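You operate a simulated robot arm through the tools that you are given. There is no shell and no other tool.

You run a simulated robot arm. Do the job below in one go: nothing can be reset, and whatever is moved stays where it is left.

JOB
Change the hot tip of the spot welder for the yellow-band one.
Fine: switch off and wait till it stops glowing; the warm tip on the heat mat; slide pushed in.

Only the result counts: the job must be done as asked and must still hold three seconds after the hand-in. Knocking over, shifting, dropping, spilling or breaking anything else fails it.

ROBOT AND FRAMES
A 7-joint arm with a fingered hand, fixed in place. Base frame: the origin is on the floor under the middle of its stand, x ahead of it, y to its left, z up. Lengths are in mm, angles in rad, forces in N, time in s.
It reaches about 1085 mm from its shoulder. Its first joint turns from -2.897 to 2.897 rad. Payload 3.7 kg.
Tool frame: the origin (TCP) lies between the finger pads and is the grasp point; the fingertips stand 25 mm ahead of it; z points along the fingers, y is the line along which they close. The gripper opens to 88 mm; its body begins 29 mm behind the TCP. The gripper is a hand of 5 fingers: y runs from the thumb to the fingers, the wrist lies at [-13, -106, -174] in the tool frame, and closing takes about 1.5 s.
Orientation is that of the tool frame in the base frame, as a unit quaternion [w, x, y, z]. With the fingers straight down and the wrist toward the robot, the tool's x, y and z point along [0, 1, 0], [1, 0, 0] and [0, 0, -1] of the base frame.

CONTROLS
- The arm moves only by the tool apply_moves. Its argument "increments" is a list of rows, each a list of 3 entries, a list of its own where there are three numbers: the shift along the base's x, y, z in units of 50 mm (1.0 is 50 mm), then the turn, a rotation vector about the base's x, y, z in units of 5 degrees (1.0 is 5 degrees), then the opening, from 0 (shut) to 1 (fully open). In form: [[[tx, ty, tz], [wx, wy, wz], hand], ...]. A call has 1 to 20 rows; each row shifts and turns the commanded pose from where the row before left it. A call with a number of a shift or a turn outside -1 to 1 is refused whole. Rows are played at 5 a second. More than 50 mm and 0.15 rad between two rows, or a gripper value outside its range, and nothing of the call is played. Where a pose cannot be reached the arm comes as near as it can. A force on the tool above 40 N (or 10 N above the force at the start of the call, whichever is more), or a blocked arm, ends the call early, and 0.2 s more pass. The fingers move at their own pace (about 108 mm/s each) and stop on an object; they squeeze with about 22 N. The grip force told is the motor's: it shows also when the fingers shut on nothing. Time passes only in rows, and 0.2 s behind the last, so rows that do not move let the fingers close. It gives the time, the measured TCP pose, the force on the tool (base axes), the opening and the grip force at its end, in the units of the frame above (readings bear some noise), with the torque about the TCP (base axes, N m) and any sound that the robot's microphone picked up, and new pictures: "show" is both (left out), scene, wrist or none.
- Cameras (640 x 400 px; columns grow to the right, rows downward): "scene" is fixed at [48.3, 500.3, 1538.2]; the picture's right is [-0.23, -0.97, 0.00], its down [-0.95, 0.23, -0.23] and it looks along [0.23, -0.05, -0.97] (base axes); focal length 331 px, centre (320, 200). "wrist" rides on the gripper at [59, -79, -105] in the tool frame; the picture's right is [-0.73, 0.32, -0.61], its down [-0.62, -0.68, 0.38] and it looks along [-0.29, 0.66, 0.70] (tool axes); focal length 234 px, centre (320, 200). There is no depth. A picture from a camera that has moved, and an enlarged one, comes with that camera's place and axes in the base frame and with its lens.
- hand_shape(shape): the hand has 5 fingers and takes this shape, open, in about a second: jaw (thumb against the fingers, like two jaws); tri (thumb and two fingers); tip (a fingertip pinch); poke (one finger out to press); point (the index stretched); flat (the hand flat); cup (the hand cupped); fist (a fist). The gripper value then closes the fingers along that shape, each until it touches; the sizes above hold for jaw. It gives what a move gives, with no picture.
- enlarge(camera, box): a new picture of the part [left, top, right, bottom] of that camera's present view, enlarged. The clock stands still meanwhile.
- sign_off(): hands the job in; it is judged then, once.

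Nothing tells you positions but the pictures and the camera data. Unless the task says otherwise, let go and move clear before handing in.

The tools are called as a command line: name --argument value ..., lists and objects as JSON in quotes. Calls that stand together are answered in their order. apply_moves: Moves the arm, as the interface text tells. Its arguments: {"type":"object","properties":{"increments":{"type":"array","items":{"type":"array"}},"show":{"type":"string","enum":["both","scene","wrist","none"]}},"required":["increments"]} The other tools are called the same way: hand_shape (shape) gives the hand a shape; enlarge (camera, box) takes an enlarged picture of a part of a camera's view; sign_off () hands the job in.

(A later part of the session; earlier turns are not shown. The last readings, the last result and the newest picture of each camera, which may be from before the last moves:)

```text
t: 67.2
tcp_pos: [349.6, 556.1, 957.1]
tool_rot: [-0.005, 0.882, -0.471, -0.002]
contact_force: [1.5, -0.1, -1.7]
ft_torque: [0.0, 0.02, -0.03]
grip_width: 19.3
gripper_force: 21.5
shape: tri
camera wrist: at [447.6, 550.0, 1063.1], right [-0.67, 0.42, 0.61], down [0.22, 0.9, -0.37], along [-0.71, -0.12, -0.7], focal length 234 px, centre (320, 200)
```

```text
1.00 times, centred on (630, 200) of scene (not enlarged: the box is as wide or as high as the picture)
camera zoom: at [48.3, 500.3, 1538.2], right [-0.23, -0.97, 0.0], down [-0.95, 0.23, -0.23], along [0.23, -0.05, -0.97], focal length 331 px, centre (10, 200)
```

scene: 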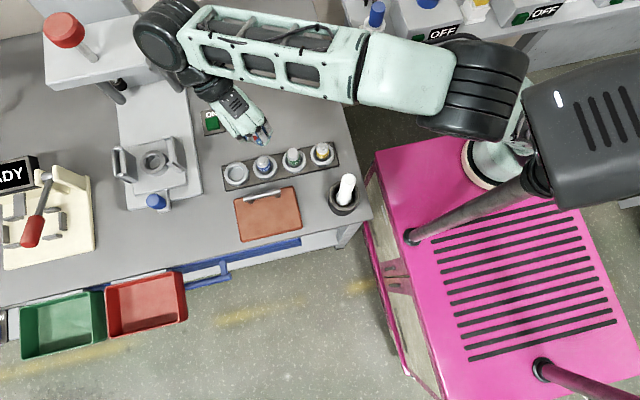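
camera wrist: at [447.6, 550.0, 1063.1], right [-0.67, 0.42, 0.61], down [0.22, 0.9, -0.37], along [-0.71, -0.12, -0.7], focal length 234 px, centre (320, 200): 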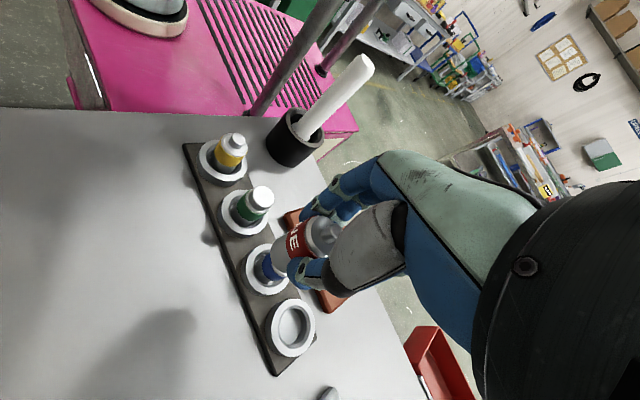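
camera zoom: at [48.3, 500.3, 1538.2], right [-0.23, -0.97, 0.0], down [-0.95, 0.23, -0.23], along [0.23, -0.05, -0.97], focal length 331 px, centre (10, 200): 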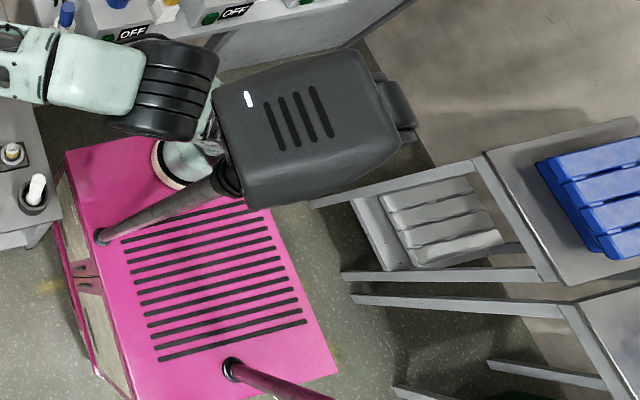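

It's working: yaw is about 214° and the elbow is clear at [255, 214]. I'll continue toward the mat, passing above the blue tip.

apply_moves --increments '[[[-0.25, 0.06, 0], [0, 0, 0.6], 0], [[-0.25, 0.06, 0], [0, 0, 0.6], 0], [[-0.25, 0.06, -0.05], [0, 0, 0.6], 0], [[-0.25, 0.06, -0.05], [0, 0, 0.6], 0], [[-0.25, 0.06, -0.1], [0, 0, 0.6], 0], [[-0.25, 0.06, -0.1], [0, 0, 0.6], 0]]'

enlarge --camera "scene" --box '[620, 0, 640, 400]'

enlarge --camera "scene" --box '[170, 70, 370, 250]'

```text
t: 68.6
tcp_pos: [274.4, 573.6, 941.9]
tool_rot: [-0.004, 0.945, -0.328, -0.002]
contact_force: [0.4, 0.1, -2.5]
ft_torque: [0.02, -0.02, 0.02]
grip_width: 19.5
gripper_force: 21.8
shape: tri
camera wrist: at [370.1, 598.5, 1047.5], right [-0.77, 0.19, 0.61], down [-0.07, 0.92, -0.37], along [-0.64, -0.33, -0.7], focal length 234 px, centre (320, 200)
```

scene: 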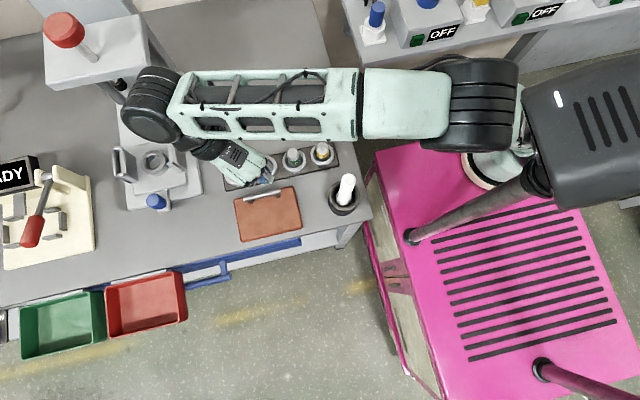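
wrist: 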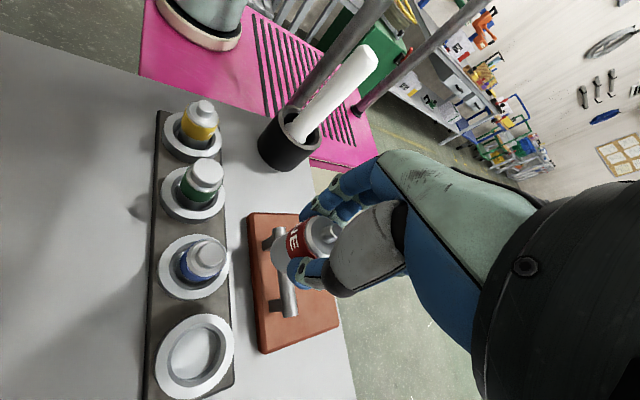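

```text
1.00 times, centred on (630, 200) of scene (not enlarged: the box is as wide or as high as the picture)
camera zoom: at [48.3, 500.3, 1538.2], right [-0.23, -0.97, 0.0], down [-0.95, 0.23, -0.23], along [0.23, -0.05, -0.97], focal length 331 px, centre (10, 200)
```

zoom: 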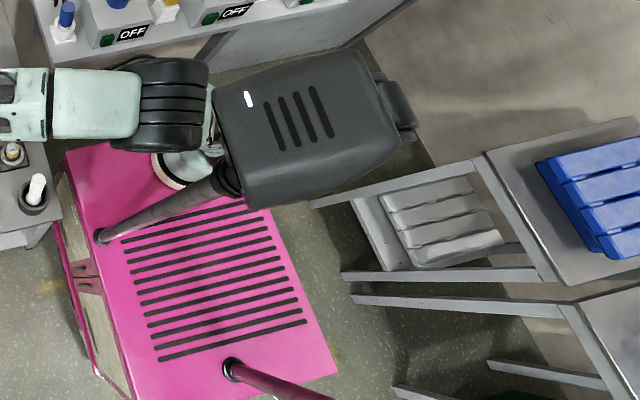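

```text
2.22 times, centred on (270, 160) of scene
camera zoom: at [48.3, 500.3, 1538.2], right [-0.23, -0.97, 0.0], down [-0.95, 0.23, -0.23], along [0.23, -0.05, -0.97], focal length 735 px, centre (431, 289)
```

zoom: 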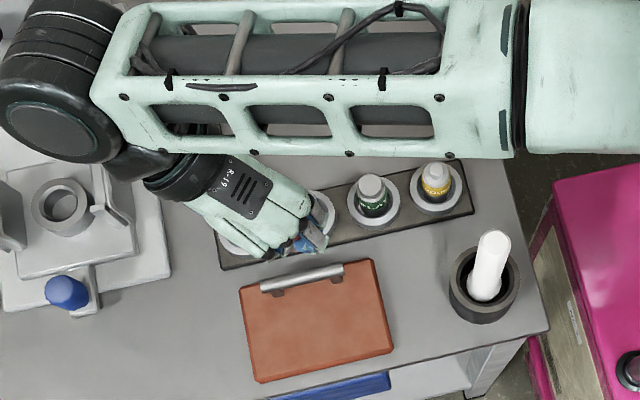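

Over the mat's edge now at [274, 574, 942] with good clearance everywhere. The tip's bottom is about 57 mm below the TCP. I'll move over the middle of the mat at about [208, 580] and start lowering.

apply_moves --increments '[[[-0.26, 0.025, -0.05], [0, 0, 0.5], 0], [[-0.26, 0.025, -0.05], [0, 0, 0.5], 0], [[-0.26, 0.025, -0.1], [0, 0, 0.5], 0], [[-0.26, 0.025, -0.15], [0, 0, 0.5], 0], [[-0.26, 0.025, -0.2], [0, 0, 0.5], 0]]'

enlarge --camera "scene" --box '[200, 130, 340, 250]'

enlarge --camera "wrist" --box '[180, 120, 400, 360]'

```text
t: 69.8
tcp_pos: [221.0, 579.5, 916.7]
tool_rot: [-0.006, 0.974, -0.227, -0.006]
contact_force: [0.0, 0.7, -2.2]
ft_torque: [0.02, 0.02, 0.01]
grip_width: 19.3
gripper_force: 22.4
shape: tri
camera wrist: at [308.9, 623.4, 1021.9], right [-0.79, 0.02, 0.62], down [-0.26, 0.89, -0.37], along [-0.56, -0.45, -0.7], focal length 234 px, centre (320, 200)
```

scene: 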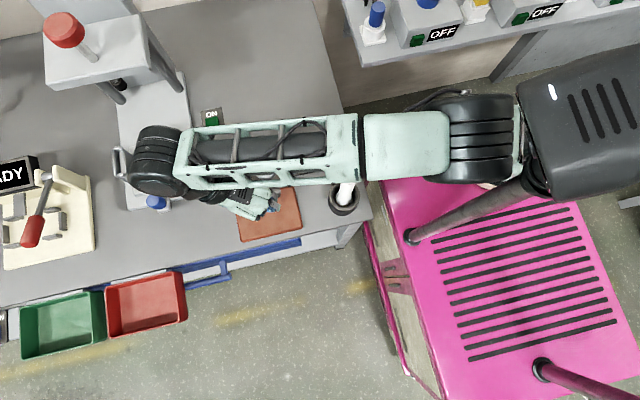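
wrist: 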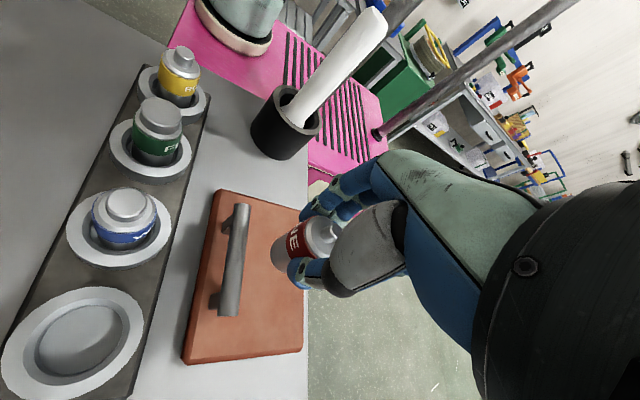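

```text
3.33 times, centred on (270, 190) of scene
camera zoom: at [48.3, 500.3, 1538.2], right [-0.23, -0.97, 0.0], down [-0.95, 0.23, -0.23], along [0.23, -0.05, -0.97], focal length 1103 px, centre (487, 233)
```

zoom: 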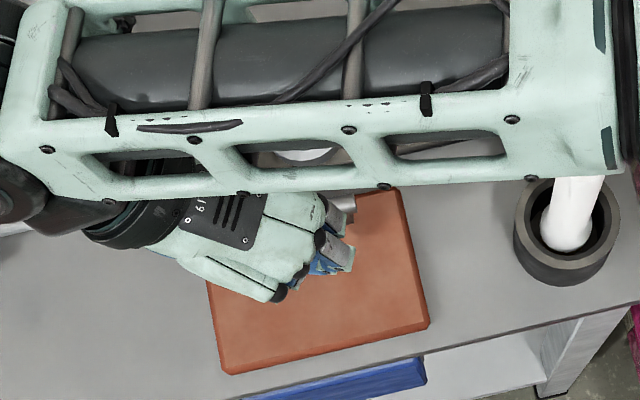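

```text
1.67 times, centred on (290, 240) of wrist
camera zoom: at [308.9, 623.4, 1021.9], right [-0.79, 0.02, 0.62], down [-0.26, 0.89, -0.37], along [-0.56, -0.45, -0.7], focal length 390 px, centre (370, 133)
```

zoom: 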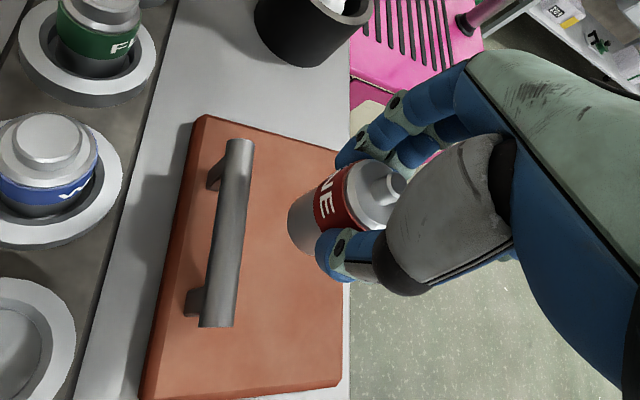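

The tip hangs over the mat, but the arm lags a little and the elbow is lightly against the mast. I'll turn the wrist further around, which straightens the arm and brings the elbow off the mast, and lower slightly.

apply_moves --increments '[[[0.1, -0.02, -0.1], [0, 0, 1], 0], [[0, -0.02, -0.1], [0, 0, 1], 0], [[0, -0.02, -0.1], [0, 0, 1], 0]]'

enlarge --camera "wrist" --box '[180, 120, 400, 360]'

```text
t: 70.6
tcp_pos: [223.1, 578.8, 906.4]
tool_rot: [-0.004, 0.987, -0.163, -0.004]
contact_force: [0.4, -0.4, -1.7]
ft_torque: [0.03, 0.01, -0.01]
grip_width: 19.2
gripper_force: 21.6
shape: tri
out of reach, approached as far as the arm can: row 3
camera wrist: at [304.2, 633.9, 1012.4], right [-0.79, -0.08, 0.61], down [-0.37, 0.85, -0.37], along [-0.49, -0.52, -0.7], focal length 234 px, centre (320, 200)
```

scene: 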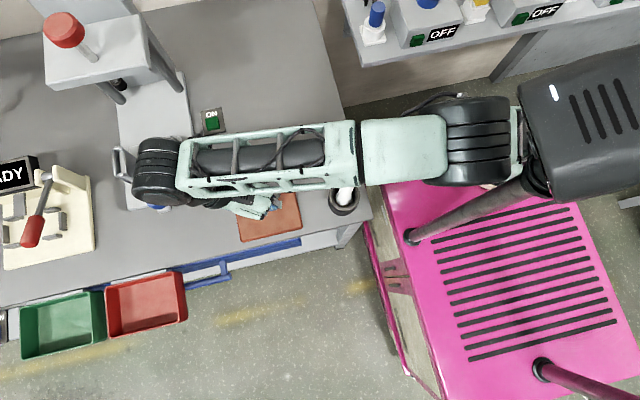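
wrist: 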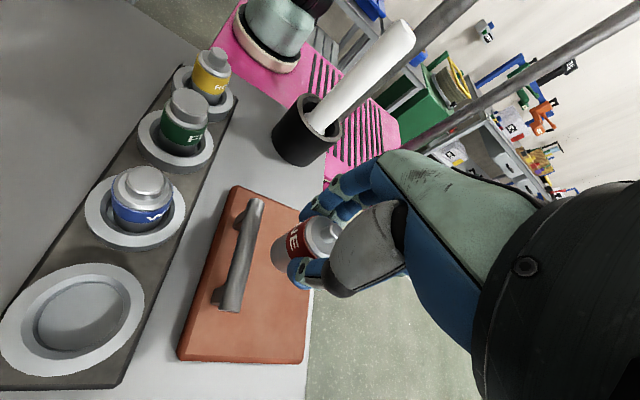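

```text
1.67 times, centred on (290, 240) of wrist
camera zoom: at [304.2, 633.9, 1012.4], right [-0.79, -0.08, 0.61], down [-0.37, 0.85, -0.37], along [-0.49, -0.52, -0.7], focal length 390 px, centre (370, 133)
```

zoom: 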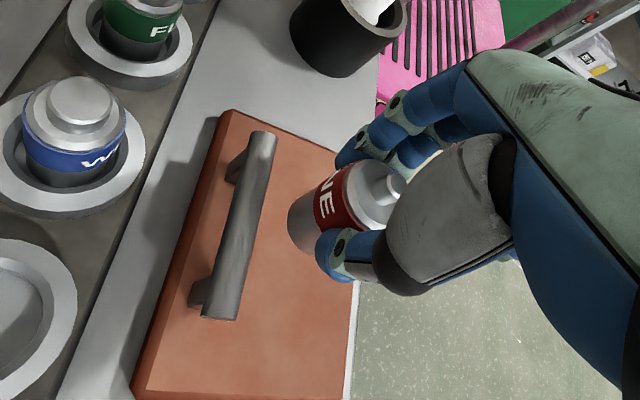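

The arm is near its turning limit here, at yaw about 251°. I'll lower further, which shortens the reach, and shift a little more onto the open part of the mat away from its handle.

apply_moves --increments '[[[-0.08, 0.02, -0.25], [0, 0, 0], 0], [[-0.08, 0.02, -0.2], [0, 0, 0], 0]]'

enlarge --camera "wrist" --box '[180, 120, 400, 360]'

enlarge --camera "scene" --box '[200, 150, 320, 250]'

```text
t: 71.2
tcp_pos: [218.0, 581.9, 883.5]
tool_rot: [-0.004, 0.986, -0.167, -0.005]
contact_force: [0.2, -0.6, -1.3]
ft_torque: [0.0, -0.01, 0.01]
grip_width: 19.6
gripper_force: 21.4
shape: tri
camera wrist: at [301.3, 636.0, 989.7], right [-0.79, -0.07, 0.61], down [-0.37, 0.85, -0.37], along [-0.5, -0.52, -0.7], focal length 234 px, centre (320, 200)
```

scene: 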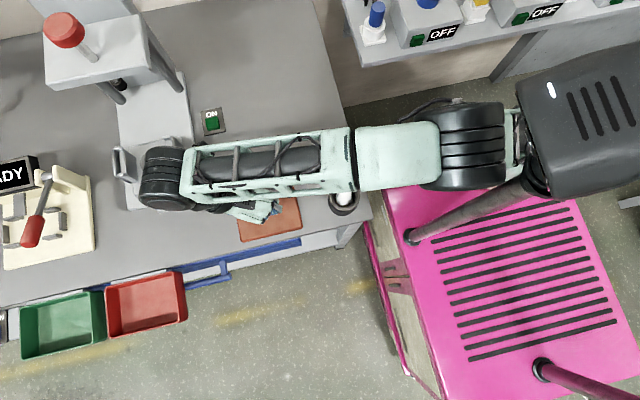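
wrist: 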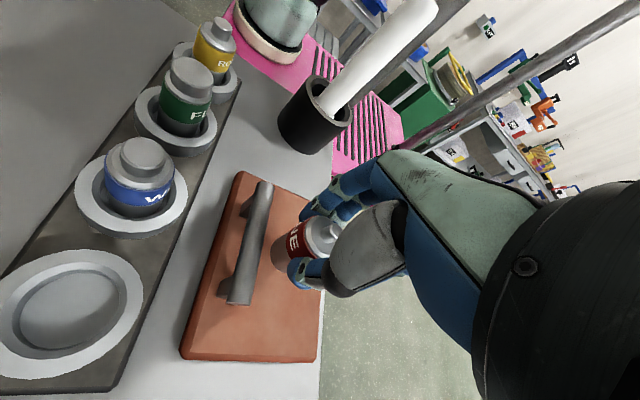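

```text
1.67 times, centred on (290, 240) of wrist
camera zoom: at [301.3, 636.0, 989.7], right [-0.79, -0.07, 0.61], down [-0.37, 0.85, -0.37], along [-0.5, -0.52, -0.7], focal length 390 px, centre (370, 133)
```

zoom: 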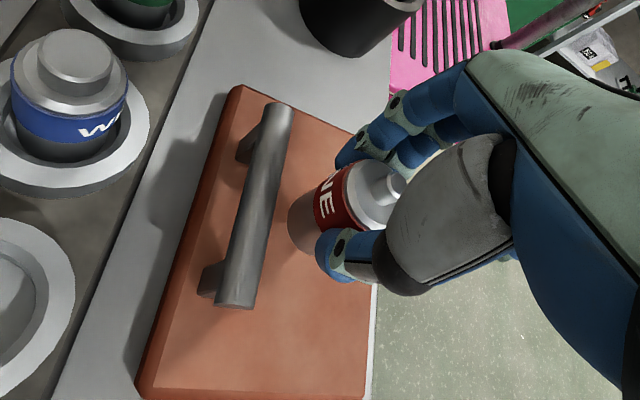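

```text
4.00 times, centred on (260, 200) of scene
camera zoom: at [48.3, 500.3, 1538.2], right [-0.23, -0.97, 0.0], down [-0.95, 0.23, -0.23], along [0.23, -0.05, -0.97], focal length 1324 px, centre (560, 200)
```

zoom: 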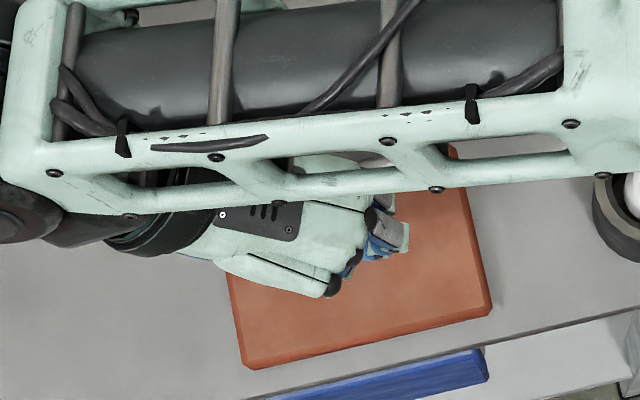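

The tip is about 20 mm above the mat, on the open area between the handle and the near edge. I'll lower in small steps until it touches.

apply_moves --increments '[[[-0.04, 0, -0.1], [0, 0, 0], 0], [[0, 0, -0.08], [0, 0, 0], 0], [[0, 0, -0.06], [0, 0, 0], 0]]' --show "none"

enlarge --camera "wrist" --box '[200, 140, 400, 340]'

```text
t: 72.0
tcp_pos: [217.9, 583.2, 871.6]
tool_rot: [-0.003, 0.986, -0.169, -0.004]
contact_force: [-0.2, 0.6, -1.6]
ft_torque: [0.01, -0.02, 0.01]
grip_width: 18.9
gripper_force: 22.0
shape: tri
```

```text
2.00 times, centred on (300, 240) of wrist
camera zoom: at [299.6, 637.0, 977.2], right [-0.79, -0.07, 0.61], down [-0.36, 0.85, -0.37], along [-0.5, -0.52, -0.7], focal length 468 px, centre (360, 120)
```

zoom: 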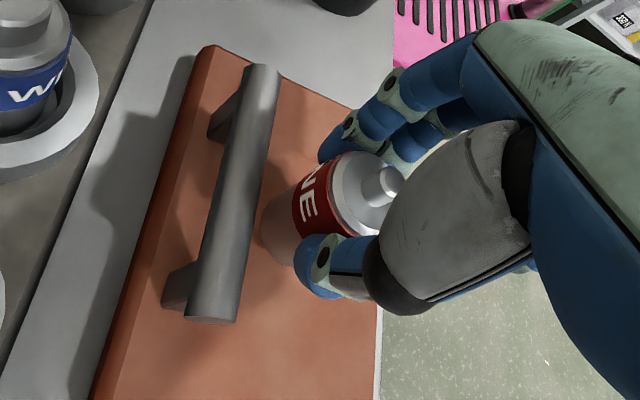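

No contact yet at z = 872. I'll continue lowering gently.

apply_moves --increments '[[[0, 0, -0.06], [0, 0, 0], 0], [[0, 0, -0.06], [0, 0, 0], 0]]' --show "none"

apply_moves --increments '[[[0, 0, -0.05], [0, 0, 0], 0], [[0, 0, 0], [0, 0, 0], 0]]' --show "none"

enlarge --camera "wrist" --box '[200, 140, 400, 340]'

```text
t: 72.6
tcp_pos: [216.1, 583.0, 865.6]
tool_rot: [-0.002, 0.985, -0.17, -0.003]
contact_force: [0.3, 0.8, 1.0]
ft_torque: [-0.02, -0.02, 0.03]
grip_width: 19.2
gripper_force: 22.5
shape: tri
```

```text
t: 73.2
tcp_pos: [216.7, 583.3, 864.5]
tool_rot: [-0.002, 0.985, -0.171, -0.003]
contact_force: [0.3, 0.2, 17.1]
ft_torque: [-0.05, 0.02, -0.03]
grip_width: 19.7
gripper_force: 22.2
shape: tri
```

```text
2.00 times, centred on (300, 240) of wrist
camera zoom: at [299.2, 637.0, 969.6], right [-0.79, -0.06, 0.61], down [-0.36, 0.85, -0.38], along [-0.5, -0.52, -0.7], focal length 468 px, centre (360, 120)
```

zoom: 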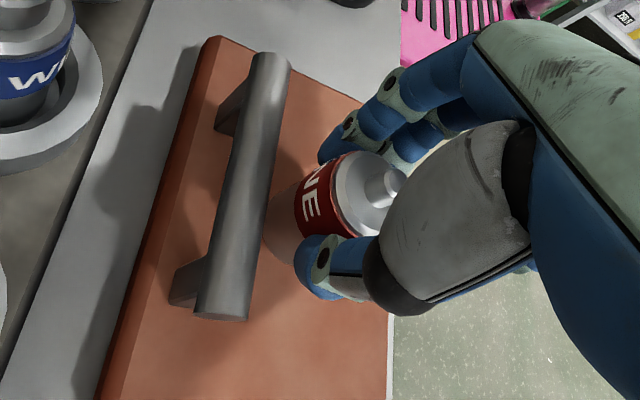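

The tip is resting on the mat (17 N of contact). I'll ease off the pressure by a millimetre or so and open the fingers gradually.

apply_moves --increments '[[[0, 0, 0.04], [0, 0, 0], 0], [[0, 0, 0], [0, 0, 0], 0.24], [[0, 0, 0], [0, 0, 0], 0.28], [[0, 0, 0], [0, 0, 0], 0.34], [[0, 0, 0], [0, 0, 0], 0.4], [[0, 0, 0], [0, 0, 0], 0.44], [[0, 0, 0], [0, 0, 0], 0.44]]' --show "none"

enlarge --camera "wrist" --box '[200, 140, 400, 340]'

```text
t: 74.8
tcp_pos: [215.3, 583.0, 864.2]
tool_rot: [-0.001, 0.985, -0.17, -0.003]
contact_force: [0.1, -0.4, -0.4]
ft_torque: [0.04, -0.01, -0.02]
grip_width: 38.4
gripper_force: 0.1
shape: tri
```

```text
2.00 times, centred on (300, 240) of wrist
camera zoom: at [297.9, 637.9, 969.7], right [-0.79, -0.06, 0.61], down [-0.36, 0.85, -0.38], along [-0.5, -0.52, -0.7], focal length 468 px, centre (360, 120)
```

zoom: 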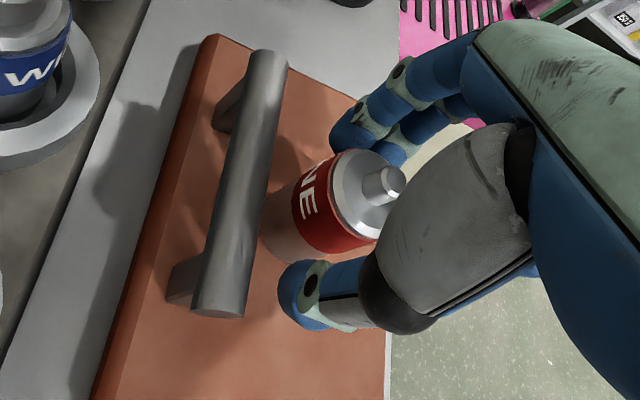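

The tip stands upright on the mat, released. I'll open a bit more and rise straight up, watching that it stays put.

apply_moves --increments '[[[0, 0, 0], [0, 0, 0], 0.58], [[0, 0, 0], [0, 0, 0], 0.58], [[0, 0, 0.2], [0, 0, 0], 0.58], [[0, 0, 0.3], [0, 0, 0], 0.58], [[0, 0, 0.3], [0, 0, 0], 0.58]]' --show "none"

enlarge --camera "wrist" --box '[160, 120, 400, 360]'

```text
t: 76.0
tcp_pos: [210.7, 585.7, 895.1]
tool_rot: [0.004, 0.987, -0.163, -0.001]
contact_force: [-0.5, -0.6, 0.3]
ft_torque: [0.01, -0.04, 0.02]
grip_width: 50.8
gripper_force: 0.0
shape: tri
```

```text
1.67 times, centred on (280, 240) of wrist
camera zoom: at [291.4, 643.4, 1000.7], right [-0.79, -0.07, 0.61], down [-0.37, 0.84, -0.39], along [-0.49, -0.53, -0.69], focal length 390 px, centre (387, 133)
```

zoom: 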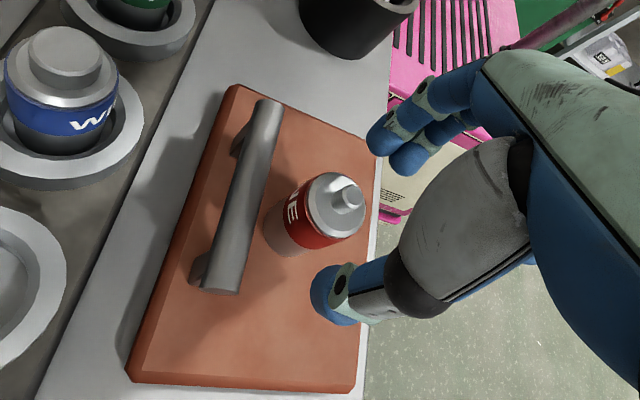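

The warm tip is standing safely on the mat. Next comes the yellow tip at about [331, 431]. For that I'll retrace my way out, go up on the far right and come down folded, so the elbow passes on the inner side of the mast.

apply_moves --increments '[[[0, 0, 0.5], [0, 0, 0], 0.58], [[0, 0, 0.5], [0, 0, 0], 0.58], [[0.3, -0.06, 0.2], [0, 0, -0.9], 0.58], [[0.32, -0.06, 0], [0, 0, -0.9], 0.58], [[0.32, -0.06, 0], [0, 0, -0.9], 0.58], [[0.32, -0.06, 0], [0, 0, -0.9], 0.58], [[0.26, -0.06, 0], [0, 0, -0.7], 0.58], [[0.26, -0.06, 0], [0, 0, -0.7], 0.58], [[0.26, -0.06, 0], [0, 0, -0.7], 0.58], [[0.26, -0.06, 0], [0, 0, -0.7], 0.58], [[0.26, -0.06, 0], [0, 0, -0.7], 0.58], [[0.26, -0.06, 0], [0, 0, -0.7], 0.58]]'

enlarge --camera "scene" --box '[200, 130, 340, 250]'

```text
t: 78.6
tcp_pos: [344.8, 528.7, 944.8]
tool_rot: [-0.002, 0.877, -0.481, 0.0]
contact_force: [-0.1, 1.1, 0.4]
ft_torque: [0.0, 0.03, -0.01]
grip_width: 50.9
gripper_force: 0.1
shape: tri
out of reach, approached as far as the arm can: row 1, 2
camera wrist: at [441.7, 520.1, 1049.8], right [-0.66, 0.43, 0.61], down [0.24, 0.9, -0.38], along [-0.71, -0.1, -0.7], focal length 234 px, centre (320, 200)
```

scene: 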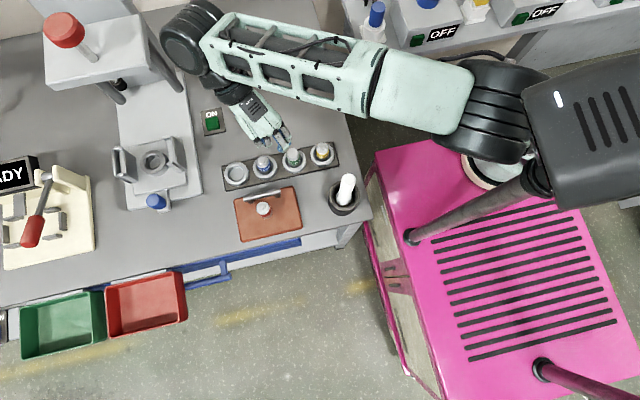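
wrist: 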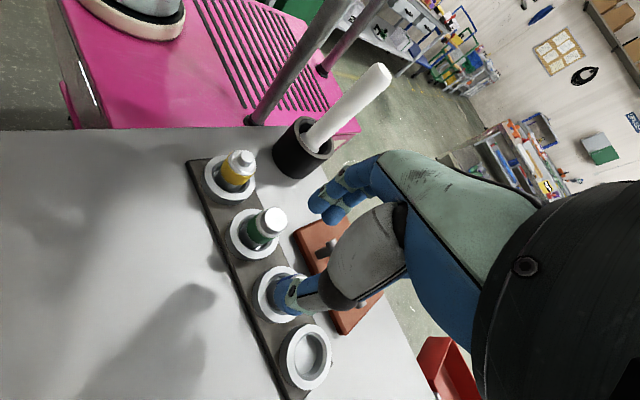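

```text
3.33 times, centred on (270, 190) of scene
camera zoom: at [48.3, 500.3, 1538.2], right [-0.23, -0.97, 0.0], down [-0.95, 0.23, -0.23], along [0.23, -0.05, -0.97], focal length 1103 px, centre (487, 233)
```

zoom: 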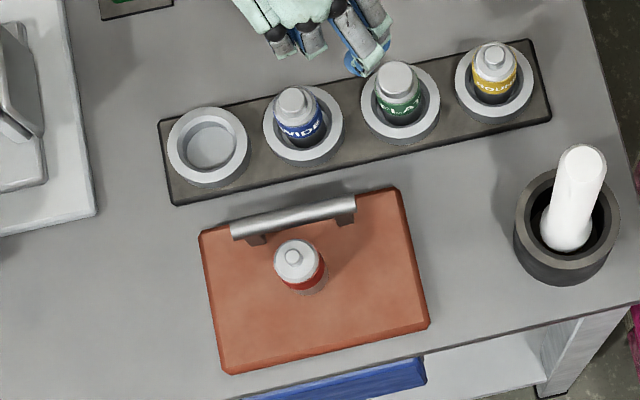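

The warm tip is upright on the mat beside the handle. While I'm here I'll get an accurate fix on the yellow tip from the wrist view.

enlarge --camera "wrist" --box '[180, 120, 320, 240]'

enlarge --camera "scene" --box '[270, 130, 350, 210]'

enlarge --camera "scene" --box '[110, 120, 210, 220]'

```text
3.33 times, centred on (250, 180) of wrist
camera zoom: at [441.7, 520.1, 1049.8], right [-0.66, 0.43, 0.61], down [0.24, 0.9, -0.38], along [-0.71, -0.1, -0.7], focal length 781 px, centre (553, 267)
```

zoom: 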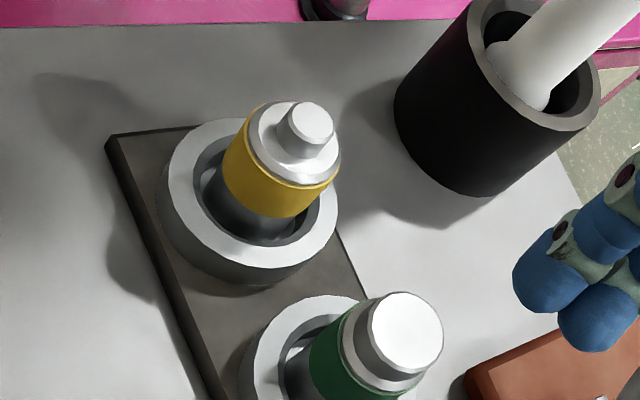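

```text
5.00 times, centred on (310, 170) of scene
camera zoom: at [48.3, 500.3, 1538.2], right [-0.23, -0.97, 0.0], down [-0.95, 0.23, -0.23], along [0.23, -0.05, -0.97], focal length 1655 px, centre (370, 350)
```

zoom: 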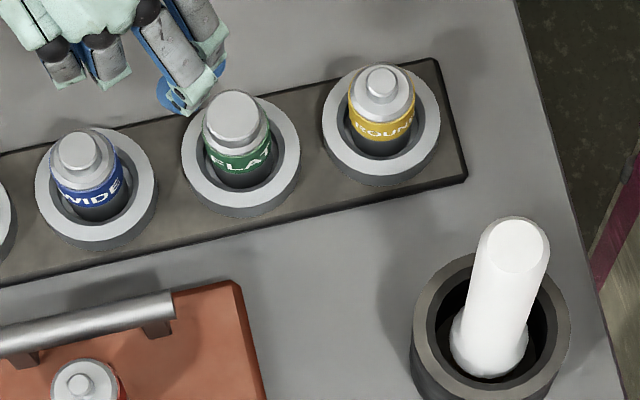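

```text
4.00 times, centred on (160, 170) of scene
camera zoom: at [48.3, 500.3, 1538.2], right [-0.23, -0.97, 0.0], down [-0.95, 0.23, -0.23], along [0.23, -0.05, -0.97], focal length 1324 px, centre (960, 320)
```

zoom: 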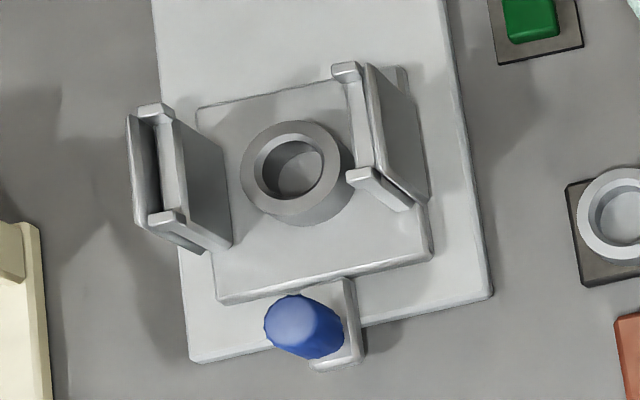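

I now have the yellow tip's nib at [319.5, 431.4, 872] and the socket centre at about [380, 801]. Now I'll retrace to the open area on the right.

apply_moves --increments '[[[0.18, 0.05, 0.05], [0, 0, -0.95], 0.58], [[0.18, 0.05, 0.05], [0, 0, -0.95], 0.58], [[0.18, 0.05, 0.05], [0, 0, -0.95], 0.58], [[0.18, 0.05, 0.05], [0, 0, -0.95], 0.58], [[0.18, 0.05, 0.05], [0, 0, -0.95], 0.58], [[0.18, 0.05, 0.05], [0, 0, -0.95], 0.58], [[0.19, 0, 0.04], [0, 0, -1], 0.58], [[0.19, 0, 0.04], [0, 0, -1], 0.58], [[0.19, 0, 0.04], [0, 0, -1], 0.58], [[0.19, 0, 0.04], [0, 0, -1], 0.58], [[0.19, 0, 0.04], [0, 0, -1], 0.58], [[0.19, 0, 0.04], [0, 0, -1], 0.58], [[0.22, 0, 0.04], [0, 0, -1], 0.58], [[0.22, 0, 0.04], [0, 0, -1], 0.58], [[0.22, 0, 0.04], [0, 0, -1], 0.58], [[0.22, 0, 0.04], [0, 0, -1], 0.58], [[0.22, 0, 0.04], [0, 0, -1], 0.58], [[0.22, 0, 0.04], [0, 0, -1], 0.58]]' --show "scene"

enlarge --camera "scene" --box '[620, 0, 640, 400]'

```text
t: 82.4
tcp_pos: [522.0, 542.2, 984.1]
tool_rot: [0.004, -0.293, 0.956, -0.003]
contact_force: [0.6, -0.1, 0.1]
ft_torque: [0.01, 0.02, -0.01]
grip_width: 50.6
gripper_force: 0.0
shape: tri
```

scene: 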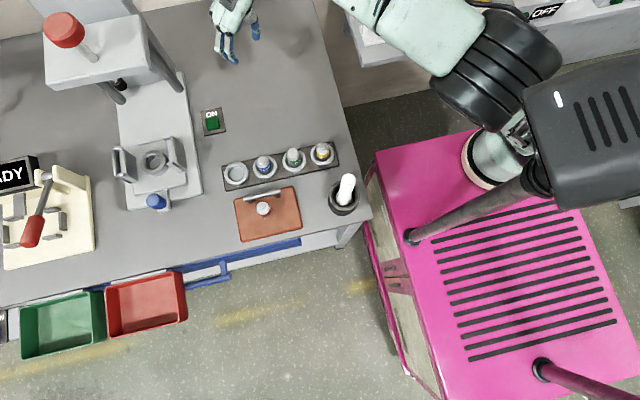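

```text
1.00 times, centred on (630, 200) of scene (not enlarged: the box is as wide or as high as the picture)
camera zoom: at [48.3, 500.3, 1538.2], right [-0.23, -0.97, 0.0], down [-0.95, 0.23, -0.23], along [0.23, -0.05, -0.97], focal length 331 px, centre (10, 200)
```

zoom: 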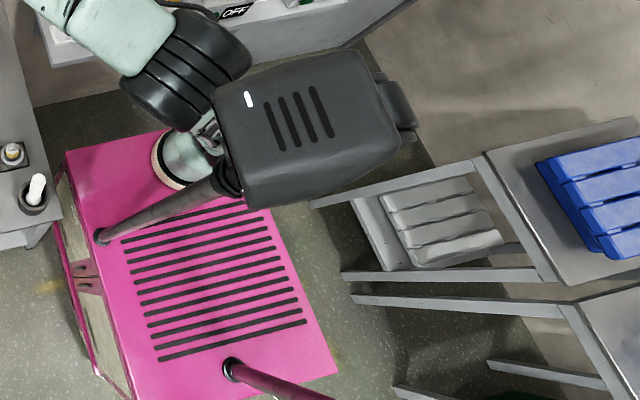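

Back in the open area with the elbow well clear. I'll swing right a little and then go up.

apply_moves --increments '[[[0.66, -0.366, 0], [0, 0, -0.66], 0.58], [[0.65, -0.406, 0], [0, 0, -0.66], 0.58], [[0.614, -0.436, 0], [0, 0, -0.66], 0.58], [[-0.3, -0.18, 0.77], [0, 0, 0], 0.58], [[-0.37, -0.18, 0.77], [0, 0, 0], 0.58], [[-0.37, -0.18, 0.77], [0, 0, 0], 0.58], [[-0.37, -0.18, 0.77], [0, 0, 0], 0.58], [[-0.37, -0.18, 0.77], [0, 0, 0], 0.58], [[-0.37, -0.18, 0.77], [0, 0, 0], 0.58], [[-0.37, -0.18, 0.77], [0, 0, 0], 0.58], [[-0.37, -0.18, 0.77], [0, 0, 0], 0.58]]' --show "scene"

enlarge --camera "scene" --box '[620, 0, 640, 400]'

```text
t: 84.8
tcp_pos: [473.6, 409.3, 1292.2]
tool_rot: [0.003, -0.208, 0.978, -0.003]
contact_force: [0.0, 0.3, 0.5]
ft_torque: [-0.02, 0.01, 0.02]
grip_width: 50.9
gripper_force: 0.0
shape: tri
```

scene: 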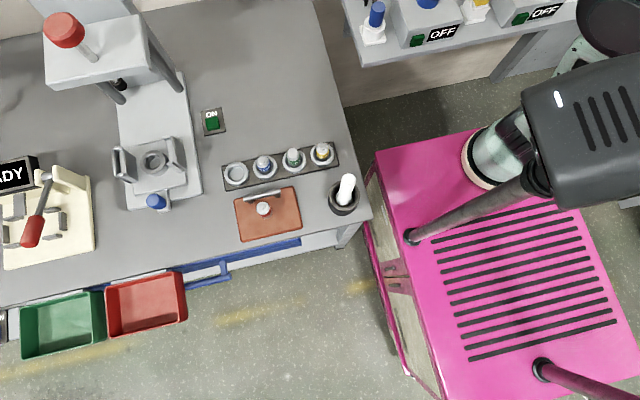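

```text
1.00 times, centred on (630, 200) of scene (not enlarged: the box is as wide or as high as the picture)
camera zoom: at [48.3, 500.3, 1538.2], right [-0.23, -0.97, 0.0], down [-0.95, 0.23, -0.23], along [0.23, -0.05, -0.97], focal length 331 px, centre (10, 200)
```

zoom: 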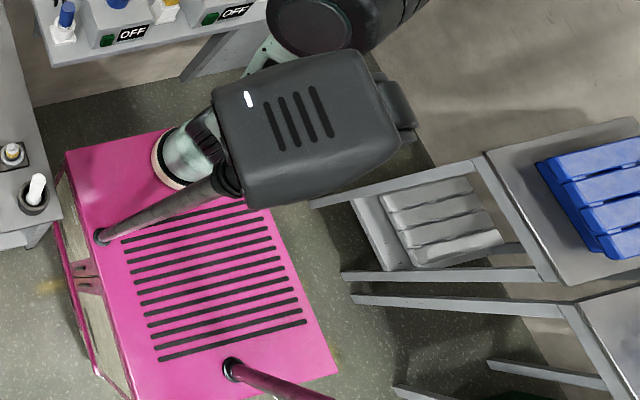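

The elbow is now above the shoulder on the inner side, at about [250, 62, 1205]. I'll bring the hand inward toward the yellow tip's column and start down, checking the elbow.

apply_moves --increments '[[[-0.4, 0, -0.1], [0, 0, 0.4], 0.58], [[-0.4, 0, -0.2], [0, 0, 0.4], 0.58], [[-0.4, 0.05, -0.3], [0, 0, 0.4], 0.58], [[-0.4, 0.05, -0.4], [0, 0, 0.4], 0.58], [[-0.4, 0.05, -0.4], [0, 0, 0.4], 0.58]]' --show "scene"

enlarge --camera "scene" --box '[620, 0, 640, 400]'

```text
t: 86.0
tcp_pos: [372.4, 418.7, 1223.0]
tool_rot: [0.003, -0.294, 0.956, -0.002]
contact_force: [-0.9, 0.4, -0.3]
ft_torque: [0.04, 0.03, 0.02]
grip_width: 50.9
gripper_force: 0.1
shape: tri
```

scene: 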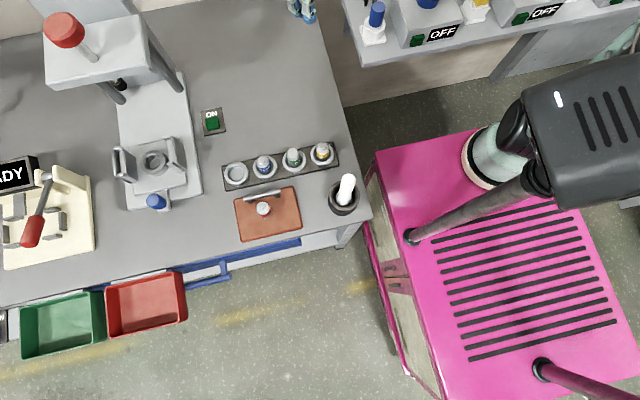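

```text
1.00 times, centred on (630, 200) of scene (not enlarged: the box is as wide or as high as the picture)
camera zoom: at [48.3, 500.3, 1538.2], right [-0.23, -0.97, 0.0], down [-0.95, 0.23, -0.23], along [0.23, -0.05, -0.97], focal length 331 px, centre (10, 200)
```

zoom: 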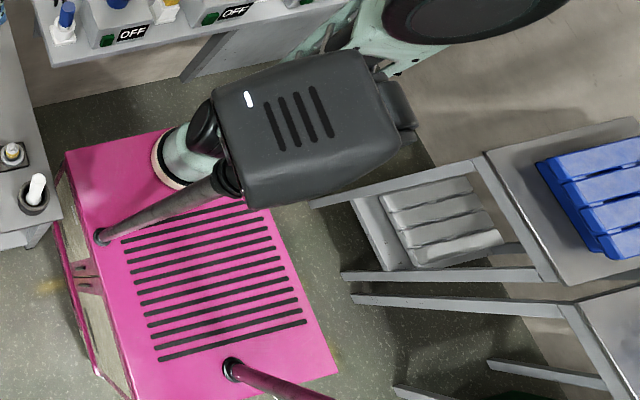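

The elbow is straight above the shoulder, well inside of the mast. I'll continue down toward the yellow tip.

apply_moves --increments '[[[-0.2, 0.04, -0.6], [0, 0, 0], 0.58], [[-0.2, 0.04, -0.7], [0, 0, 0], 0.58], [[-0.2, 0.04, -0.7], [0, 0, 0], 0.58], [[-0.2, 0.04, -0.7], [0, 0, 0], 0.58], [[-0.2, 0.04, -0.7], [0, 0, 0], 0.58]]'

enlarge --camera "scene" --box '[620, 0, 640, 400]'

```text
t: 87.2
tcp_pos: [324.0, 427.5, 1051.2]
tool_rot: [0.003, -0.293, 0.956, -0.002]
contact_force: [-0.6, 0.2, 0.3]
ft_torque: [0.0, 0.01, -0.01]
grip_width: 51.1
gripper_force: 0.1
shape: tri
camera wrist: at [318.7, 329.7, 1157.0], right [0.41, 0.68, 0.61], down [0.9, -0.21, -0.38], along [-0.12, 0.7, -0.7], focal length 234 px, centre (320, 200)
```

scene: 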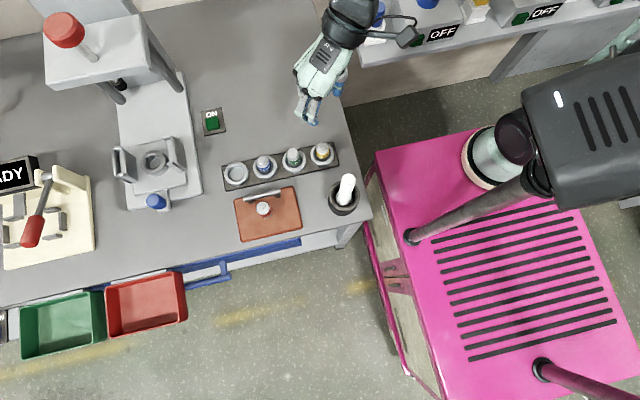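
wrist: 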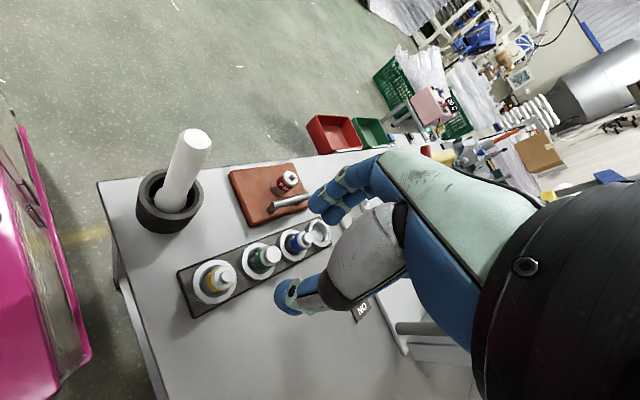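

```text
1.00 times, centred on (630, 200) of scene (not enlarged: the box is as wide or as high as the picture)
camera zoom: at [48.3, 500.3, 1538.2], right [-0.23, -0.97, 0.0], down [-0.95, 0.23, -0.23], along [0.23, -0.05, -0.97], focal length 331 px, centre (10, 200)
```

zoom: 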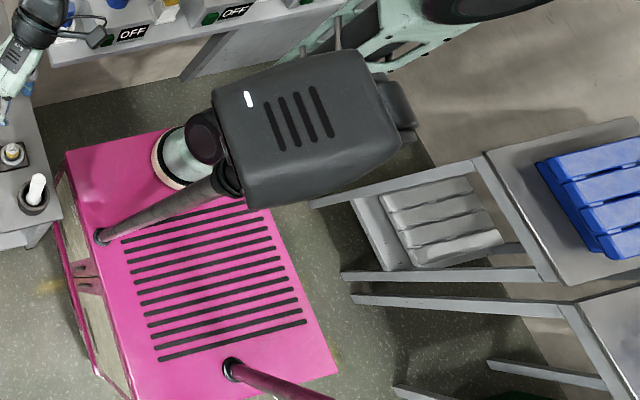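

Excellent — the arm is folded with the elbow up and the hand is right above the yellow tip, with everything free. I'll turn to yaw ~134° so the fingers stay away from the green tip, and lower to just above it.

apply_moves --increments '[[[-0.03, 0.027, -0.6], [0, 0, 0.7], 0.58], [[-0.03, 0.027, -0.7], [0, 0, 0.7], 0.58], [[-0.03, 0.027, -0.7], [0, 0, 0.6], 0.58], [[0, 0, -0.4], [0, 0, 0], 0.58]]'

enlarge --camera "scene" --box '[260, 100, 380, 220]'

enlarge --camera "wrist" --box '[180, 120, 400, 340]'

```text
t: 88.2
tcp_pos: [320.0, 431.2, 931.1]
tool_rot: [0.005, -0.376, 0.927, -0.002]
contact_force: [-0.5, 0.3, 1.0]
ft_torque: [0.0, 0.03, 0.03]
grip_width: 50.8
gripper_force: 0.1
shape: tri
camera wrist: at [331.4, 334.5, 1037.1], right [0.29, 0.74, 0.61], down [0.93, -0.05, -0.37], along [-0.24, 0.67, -0.7], focal length 234 px, centre (320, 200)
```

scene: 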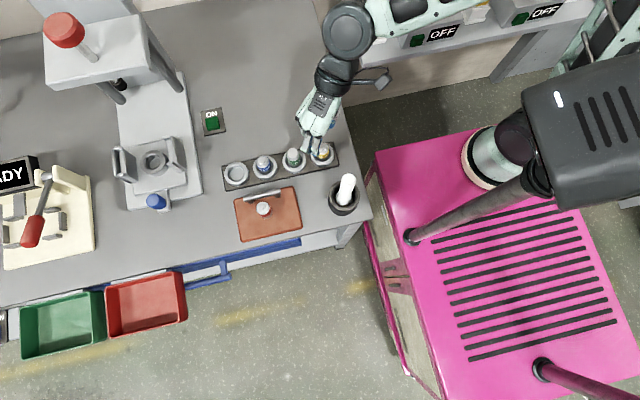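
wrist: 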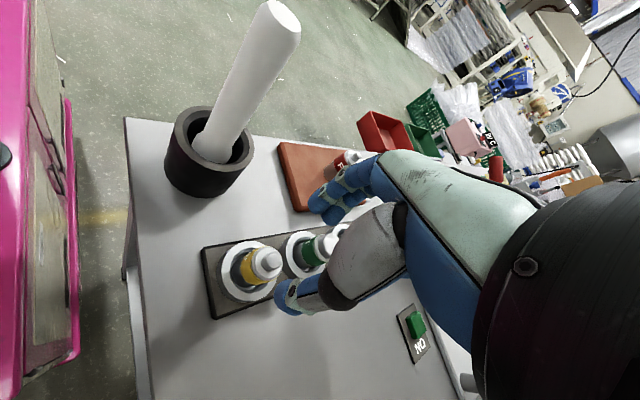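

```text
3.33 times, centred on (320, 160) of scene
camera zoom: at [48.3, 500.3, 1538.2], right [-0.23, -0.97, 0.0], down [-0.95, 0.23, -0.23], along [0.23, -0.05, -0.97], focal length 1103 px, centre (320, 333)
```

zoom: 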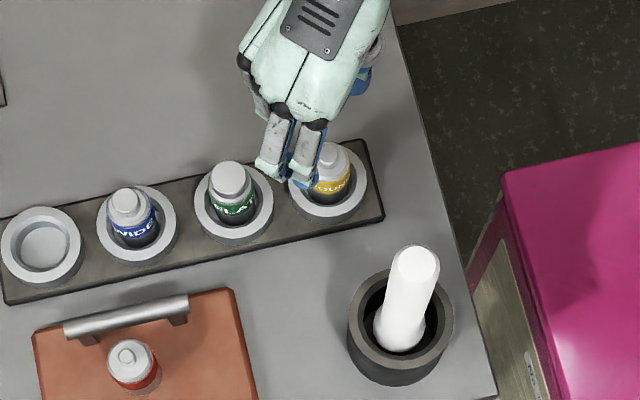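

```text
1.82 times, centred on (290, 230) of wrist
camera zoom: at [331.4, 334.5, 1037.1], right [0.29, 0.74, 0.61], down [0.93, -0.05, -0.37], along [-0.24, 0.67, -0.7], focal length 426 px, centre (374, 146)
```

zoom: 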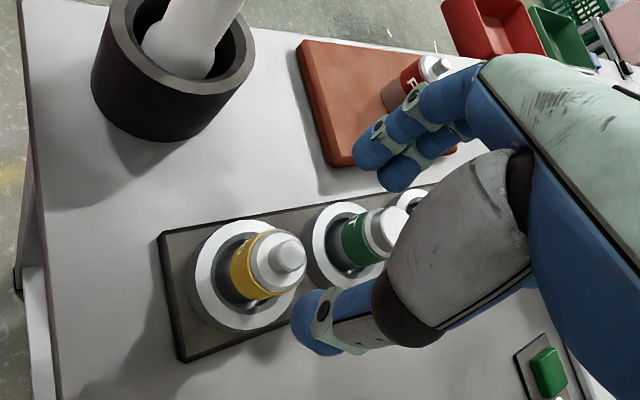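

The hand is well aligned over the yellow tip (nib refined to about [319, 429, 866]). I'll shift by 1–2 mm and lower partway, then recheck.

apply_moves --increments '[[[-0.02, -0.04, -0.3], [0, 0, 0], 0.58], [[0, 0, -0.3], [0, 0, 0], 0.58]]' --show "none"

enlarge --camera "wrist" --box '[200, 140, 400, 340]'

enlarge --camera "scene" --box '[280, 120, 360, 200]'

```text
t: 88.8
tcp_pos: [318.8, 430.8, 902.0]
tool_rot: [0.003, -0.377, 0.926, -0.002]
contact_force: [0.5, -0.8, 1.1]
ft_torque: [0.04, -0.01, -0.03]
grip_width: 50.8
gripper_force: 0.1
shape: tri
```

```text
2.00 times, centred on (300, 240) of wrist
camera zoom: at [330.3, 332.6, 1007.5], right [0.29, 0.74, 0.61], down [0.93, -0.05, -0.38], along [-0.24, 0.67, -0.7], focal length 468 px, centre (360, 120)
```

zoom: 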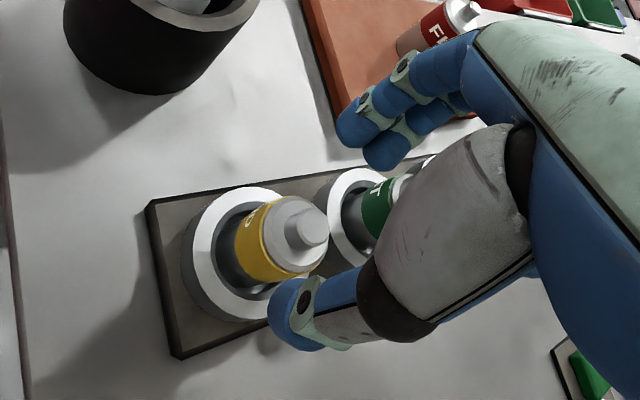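

```text
5.00 times, centred on (320, 160) of scene
camera zoom: at [48.3, 500.3, 1538.2], right [-0.23, -0.97, 0.0], down [-0.95, 0.23, -0.23], along [0.23, -0.05, -0.97], focal length 1655 px, centre (320, 400)
```

zoom: 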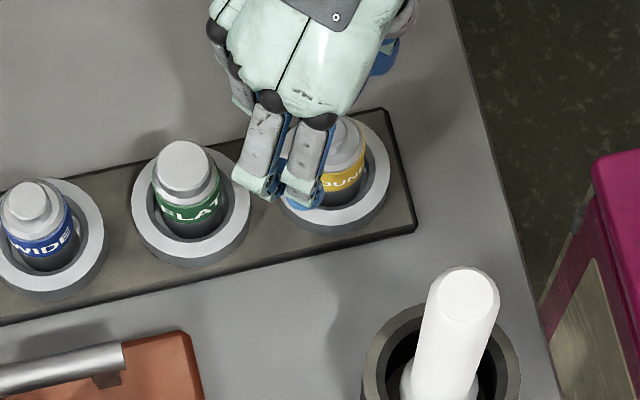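

Alignment is within about 2 mm and the fingers are clear of the green tip. I'll narrow slightly and lower to grasp height.

apply_moves --increments '[[[0.03, 0, -0.2], [0, 0, 0], 0.51], [[0, 0, -0.3], [0, 0, 0], 0.51], [[0, 0, -0.3], [0, 0, 0], 0.51]]' --show "none"

enlarge --camera "wrist" --box '[200, 140, 400, 340]'

enlarge --camera "scene" --box '[280, 120, 360, 200]'

```text
t: 89.6
tcp_pos: [319.1, 429.0, 861.3]
tool_rot: [0.003, -0.376, 0.927, -0.002]
contact_force: [0.2, 0.3, 0.2]
ft_torque: [0.03, 0.0, 0.01]
grip_width: 45.3
gripper_force: 0.0
shape: tri
```

```text
2.00 times, centred on (300, 240) of wrist
camera zoom: at [331.5, 332.2, 967.7], right [0.29, 0.74, 0.61], down [0.93, -0.05, -0.38], along [-0.24, 0.67, -0.7], focal length 468 px, centre (360, 120)
```

zoom: 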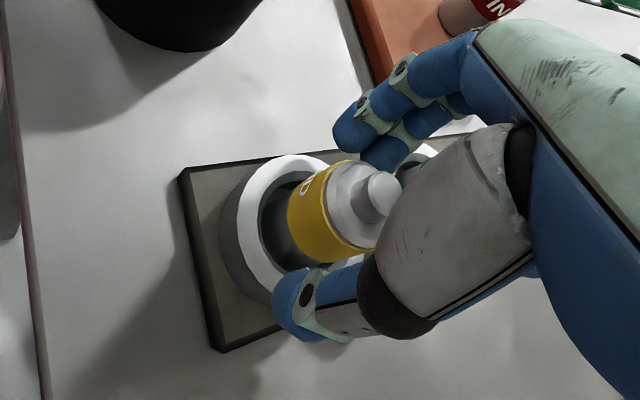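

```text
5.00 times, centred on (320, 160) of scene
camera zoom: at [48.3, 500.3, 1538.2], right [-0.23, -0.97, 0.0], down [-0.95, 0.23, -0.23], along [0.23, -0.05, -0.97], focal length 1655 px, centre (320, 400)
```

zoom: 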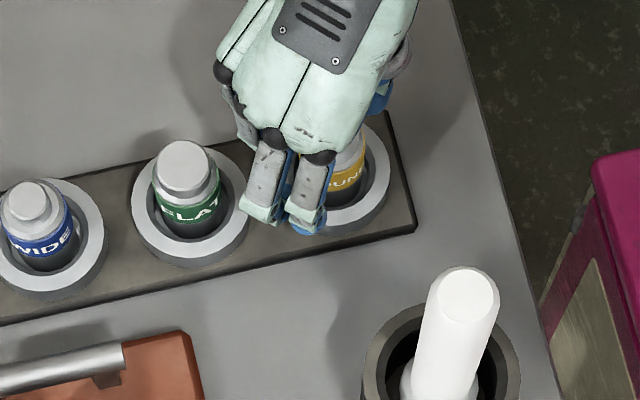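

The yellow tip sits between the fingers in the same relative position as the first one did. Closing now.

apply_moves --increments '[[[0, 0, 0], [0, 0, 0], 0.4], [[0, 0, 0], [0, 0, 0], 0.3], [[0, 0, 0], [0, 0, 0], 0.2], [[0, 0, 0], [0, 0, 0], 0.1], [[0, 0, 0], [0, 0, 0], 0], [[0, 0, 0], [0, 0, 0], 0], [[0, 0, 0], [0, 0, 0], 0], [[0, 0, 0], [0, 0, 0], 0], [[0, 0, 0], [0, 0, 0], 0]]' --show "none"

enlarge --camera "wrist" --box '[200, 140, 400, 340]'

```text
t: 91.6
tcp_pos: [318.7, 431.1, 862.4]
tool_rot: [0.003, -0.376, 0.927, -0.002]
contact_force: [-0.3, 1.1, 0.2]
ft_torque: [-0.03, 0.02, -0.01]
grip_width: 19.4
gripper_force: 21.6
shape: tri
```

```text
2.00 times, centred on (300, 240) of wrist
camera zoom: at [331.7, 332.2, 967.9], right [0.29, 0.74, 0.61], down [0.93, -0.05, -0.38], along [-0.24, 0.67, -0.7], focal length 468 px, centre (360, 120)
```

zoom: 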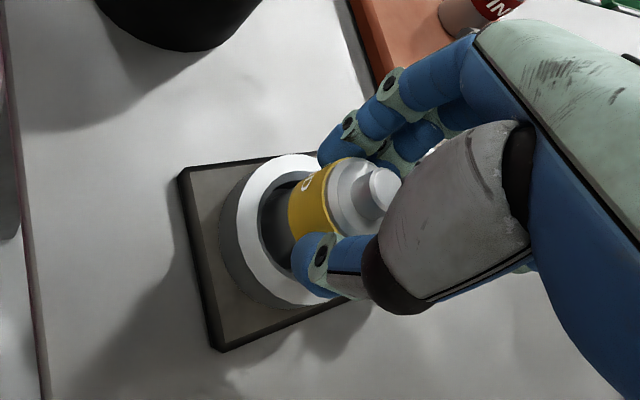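

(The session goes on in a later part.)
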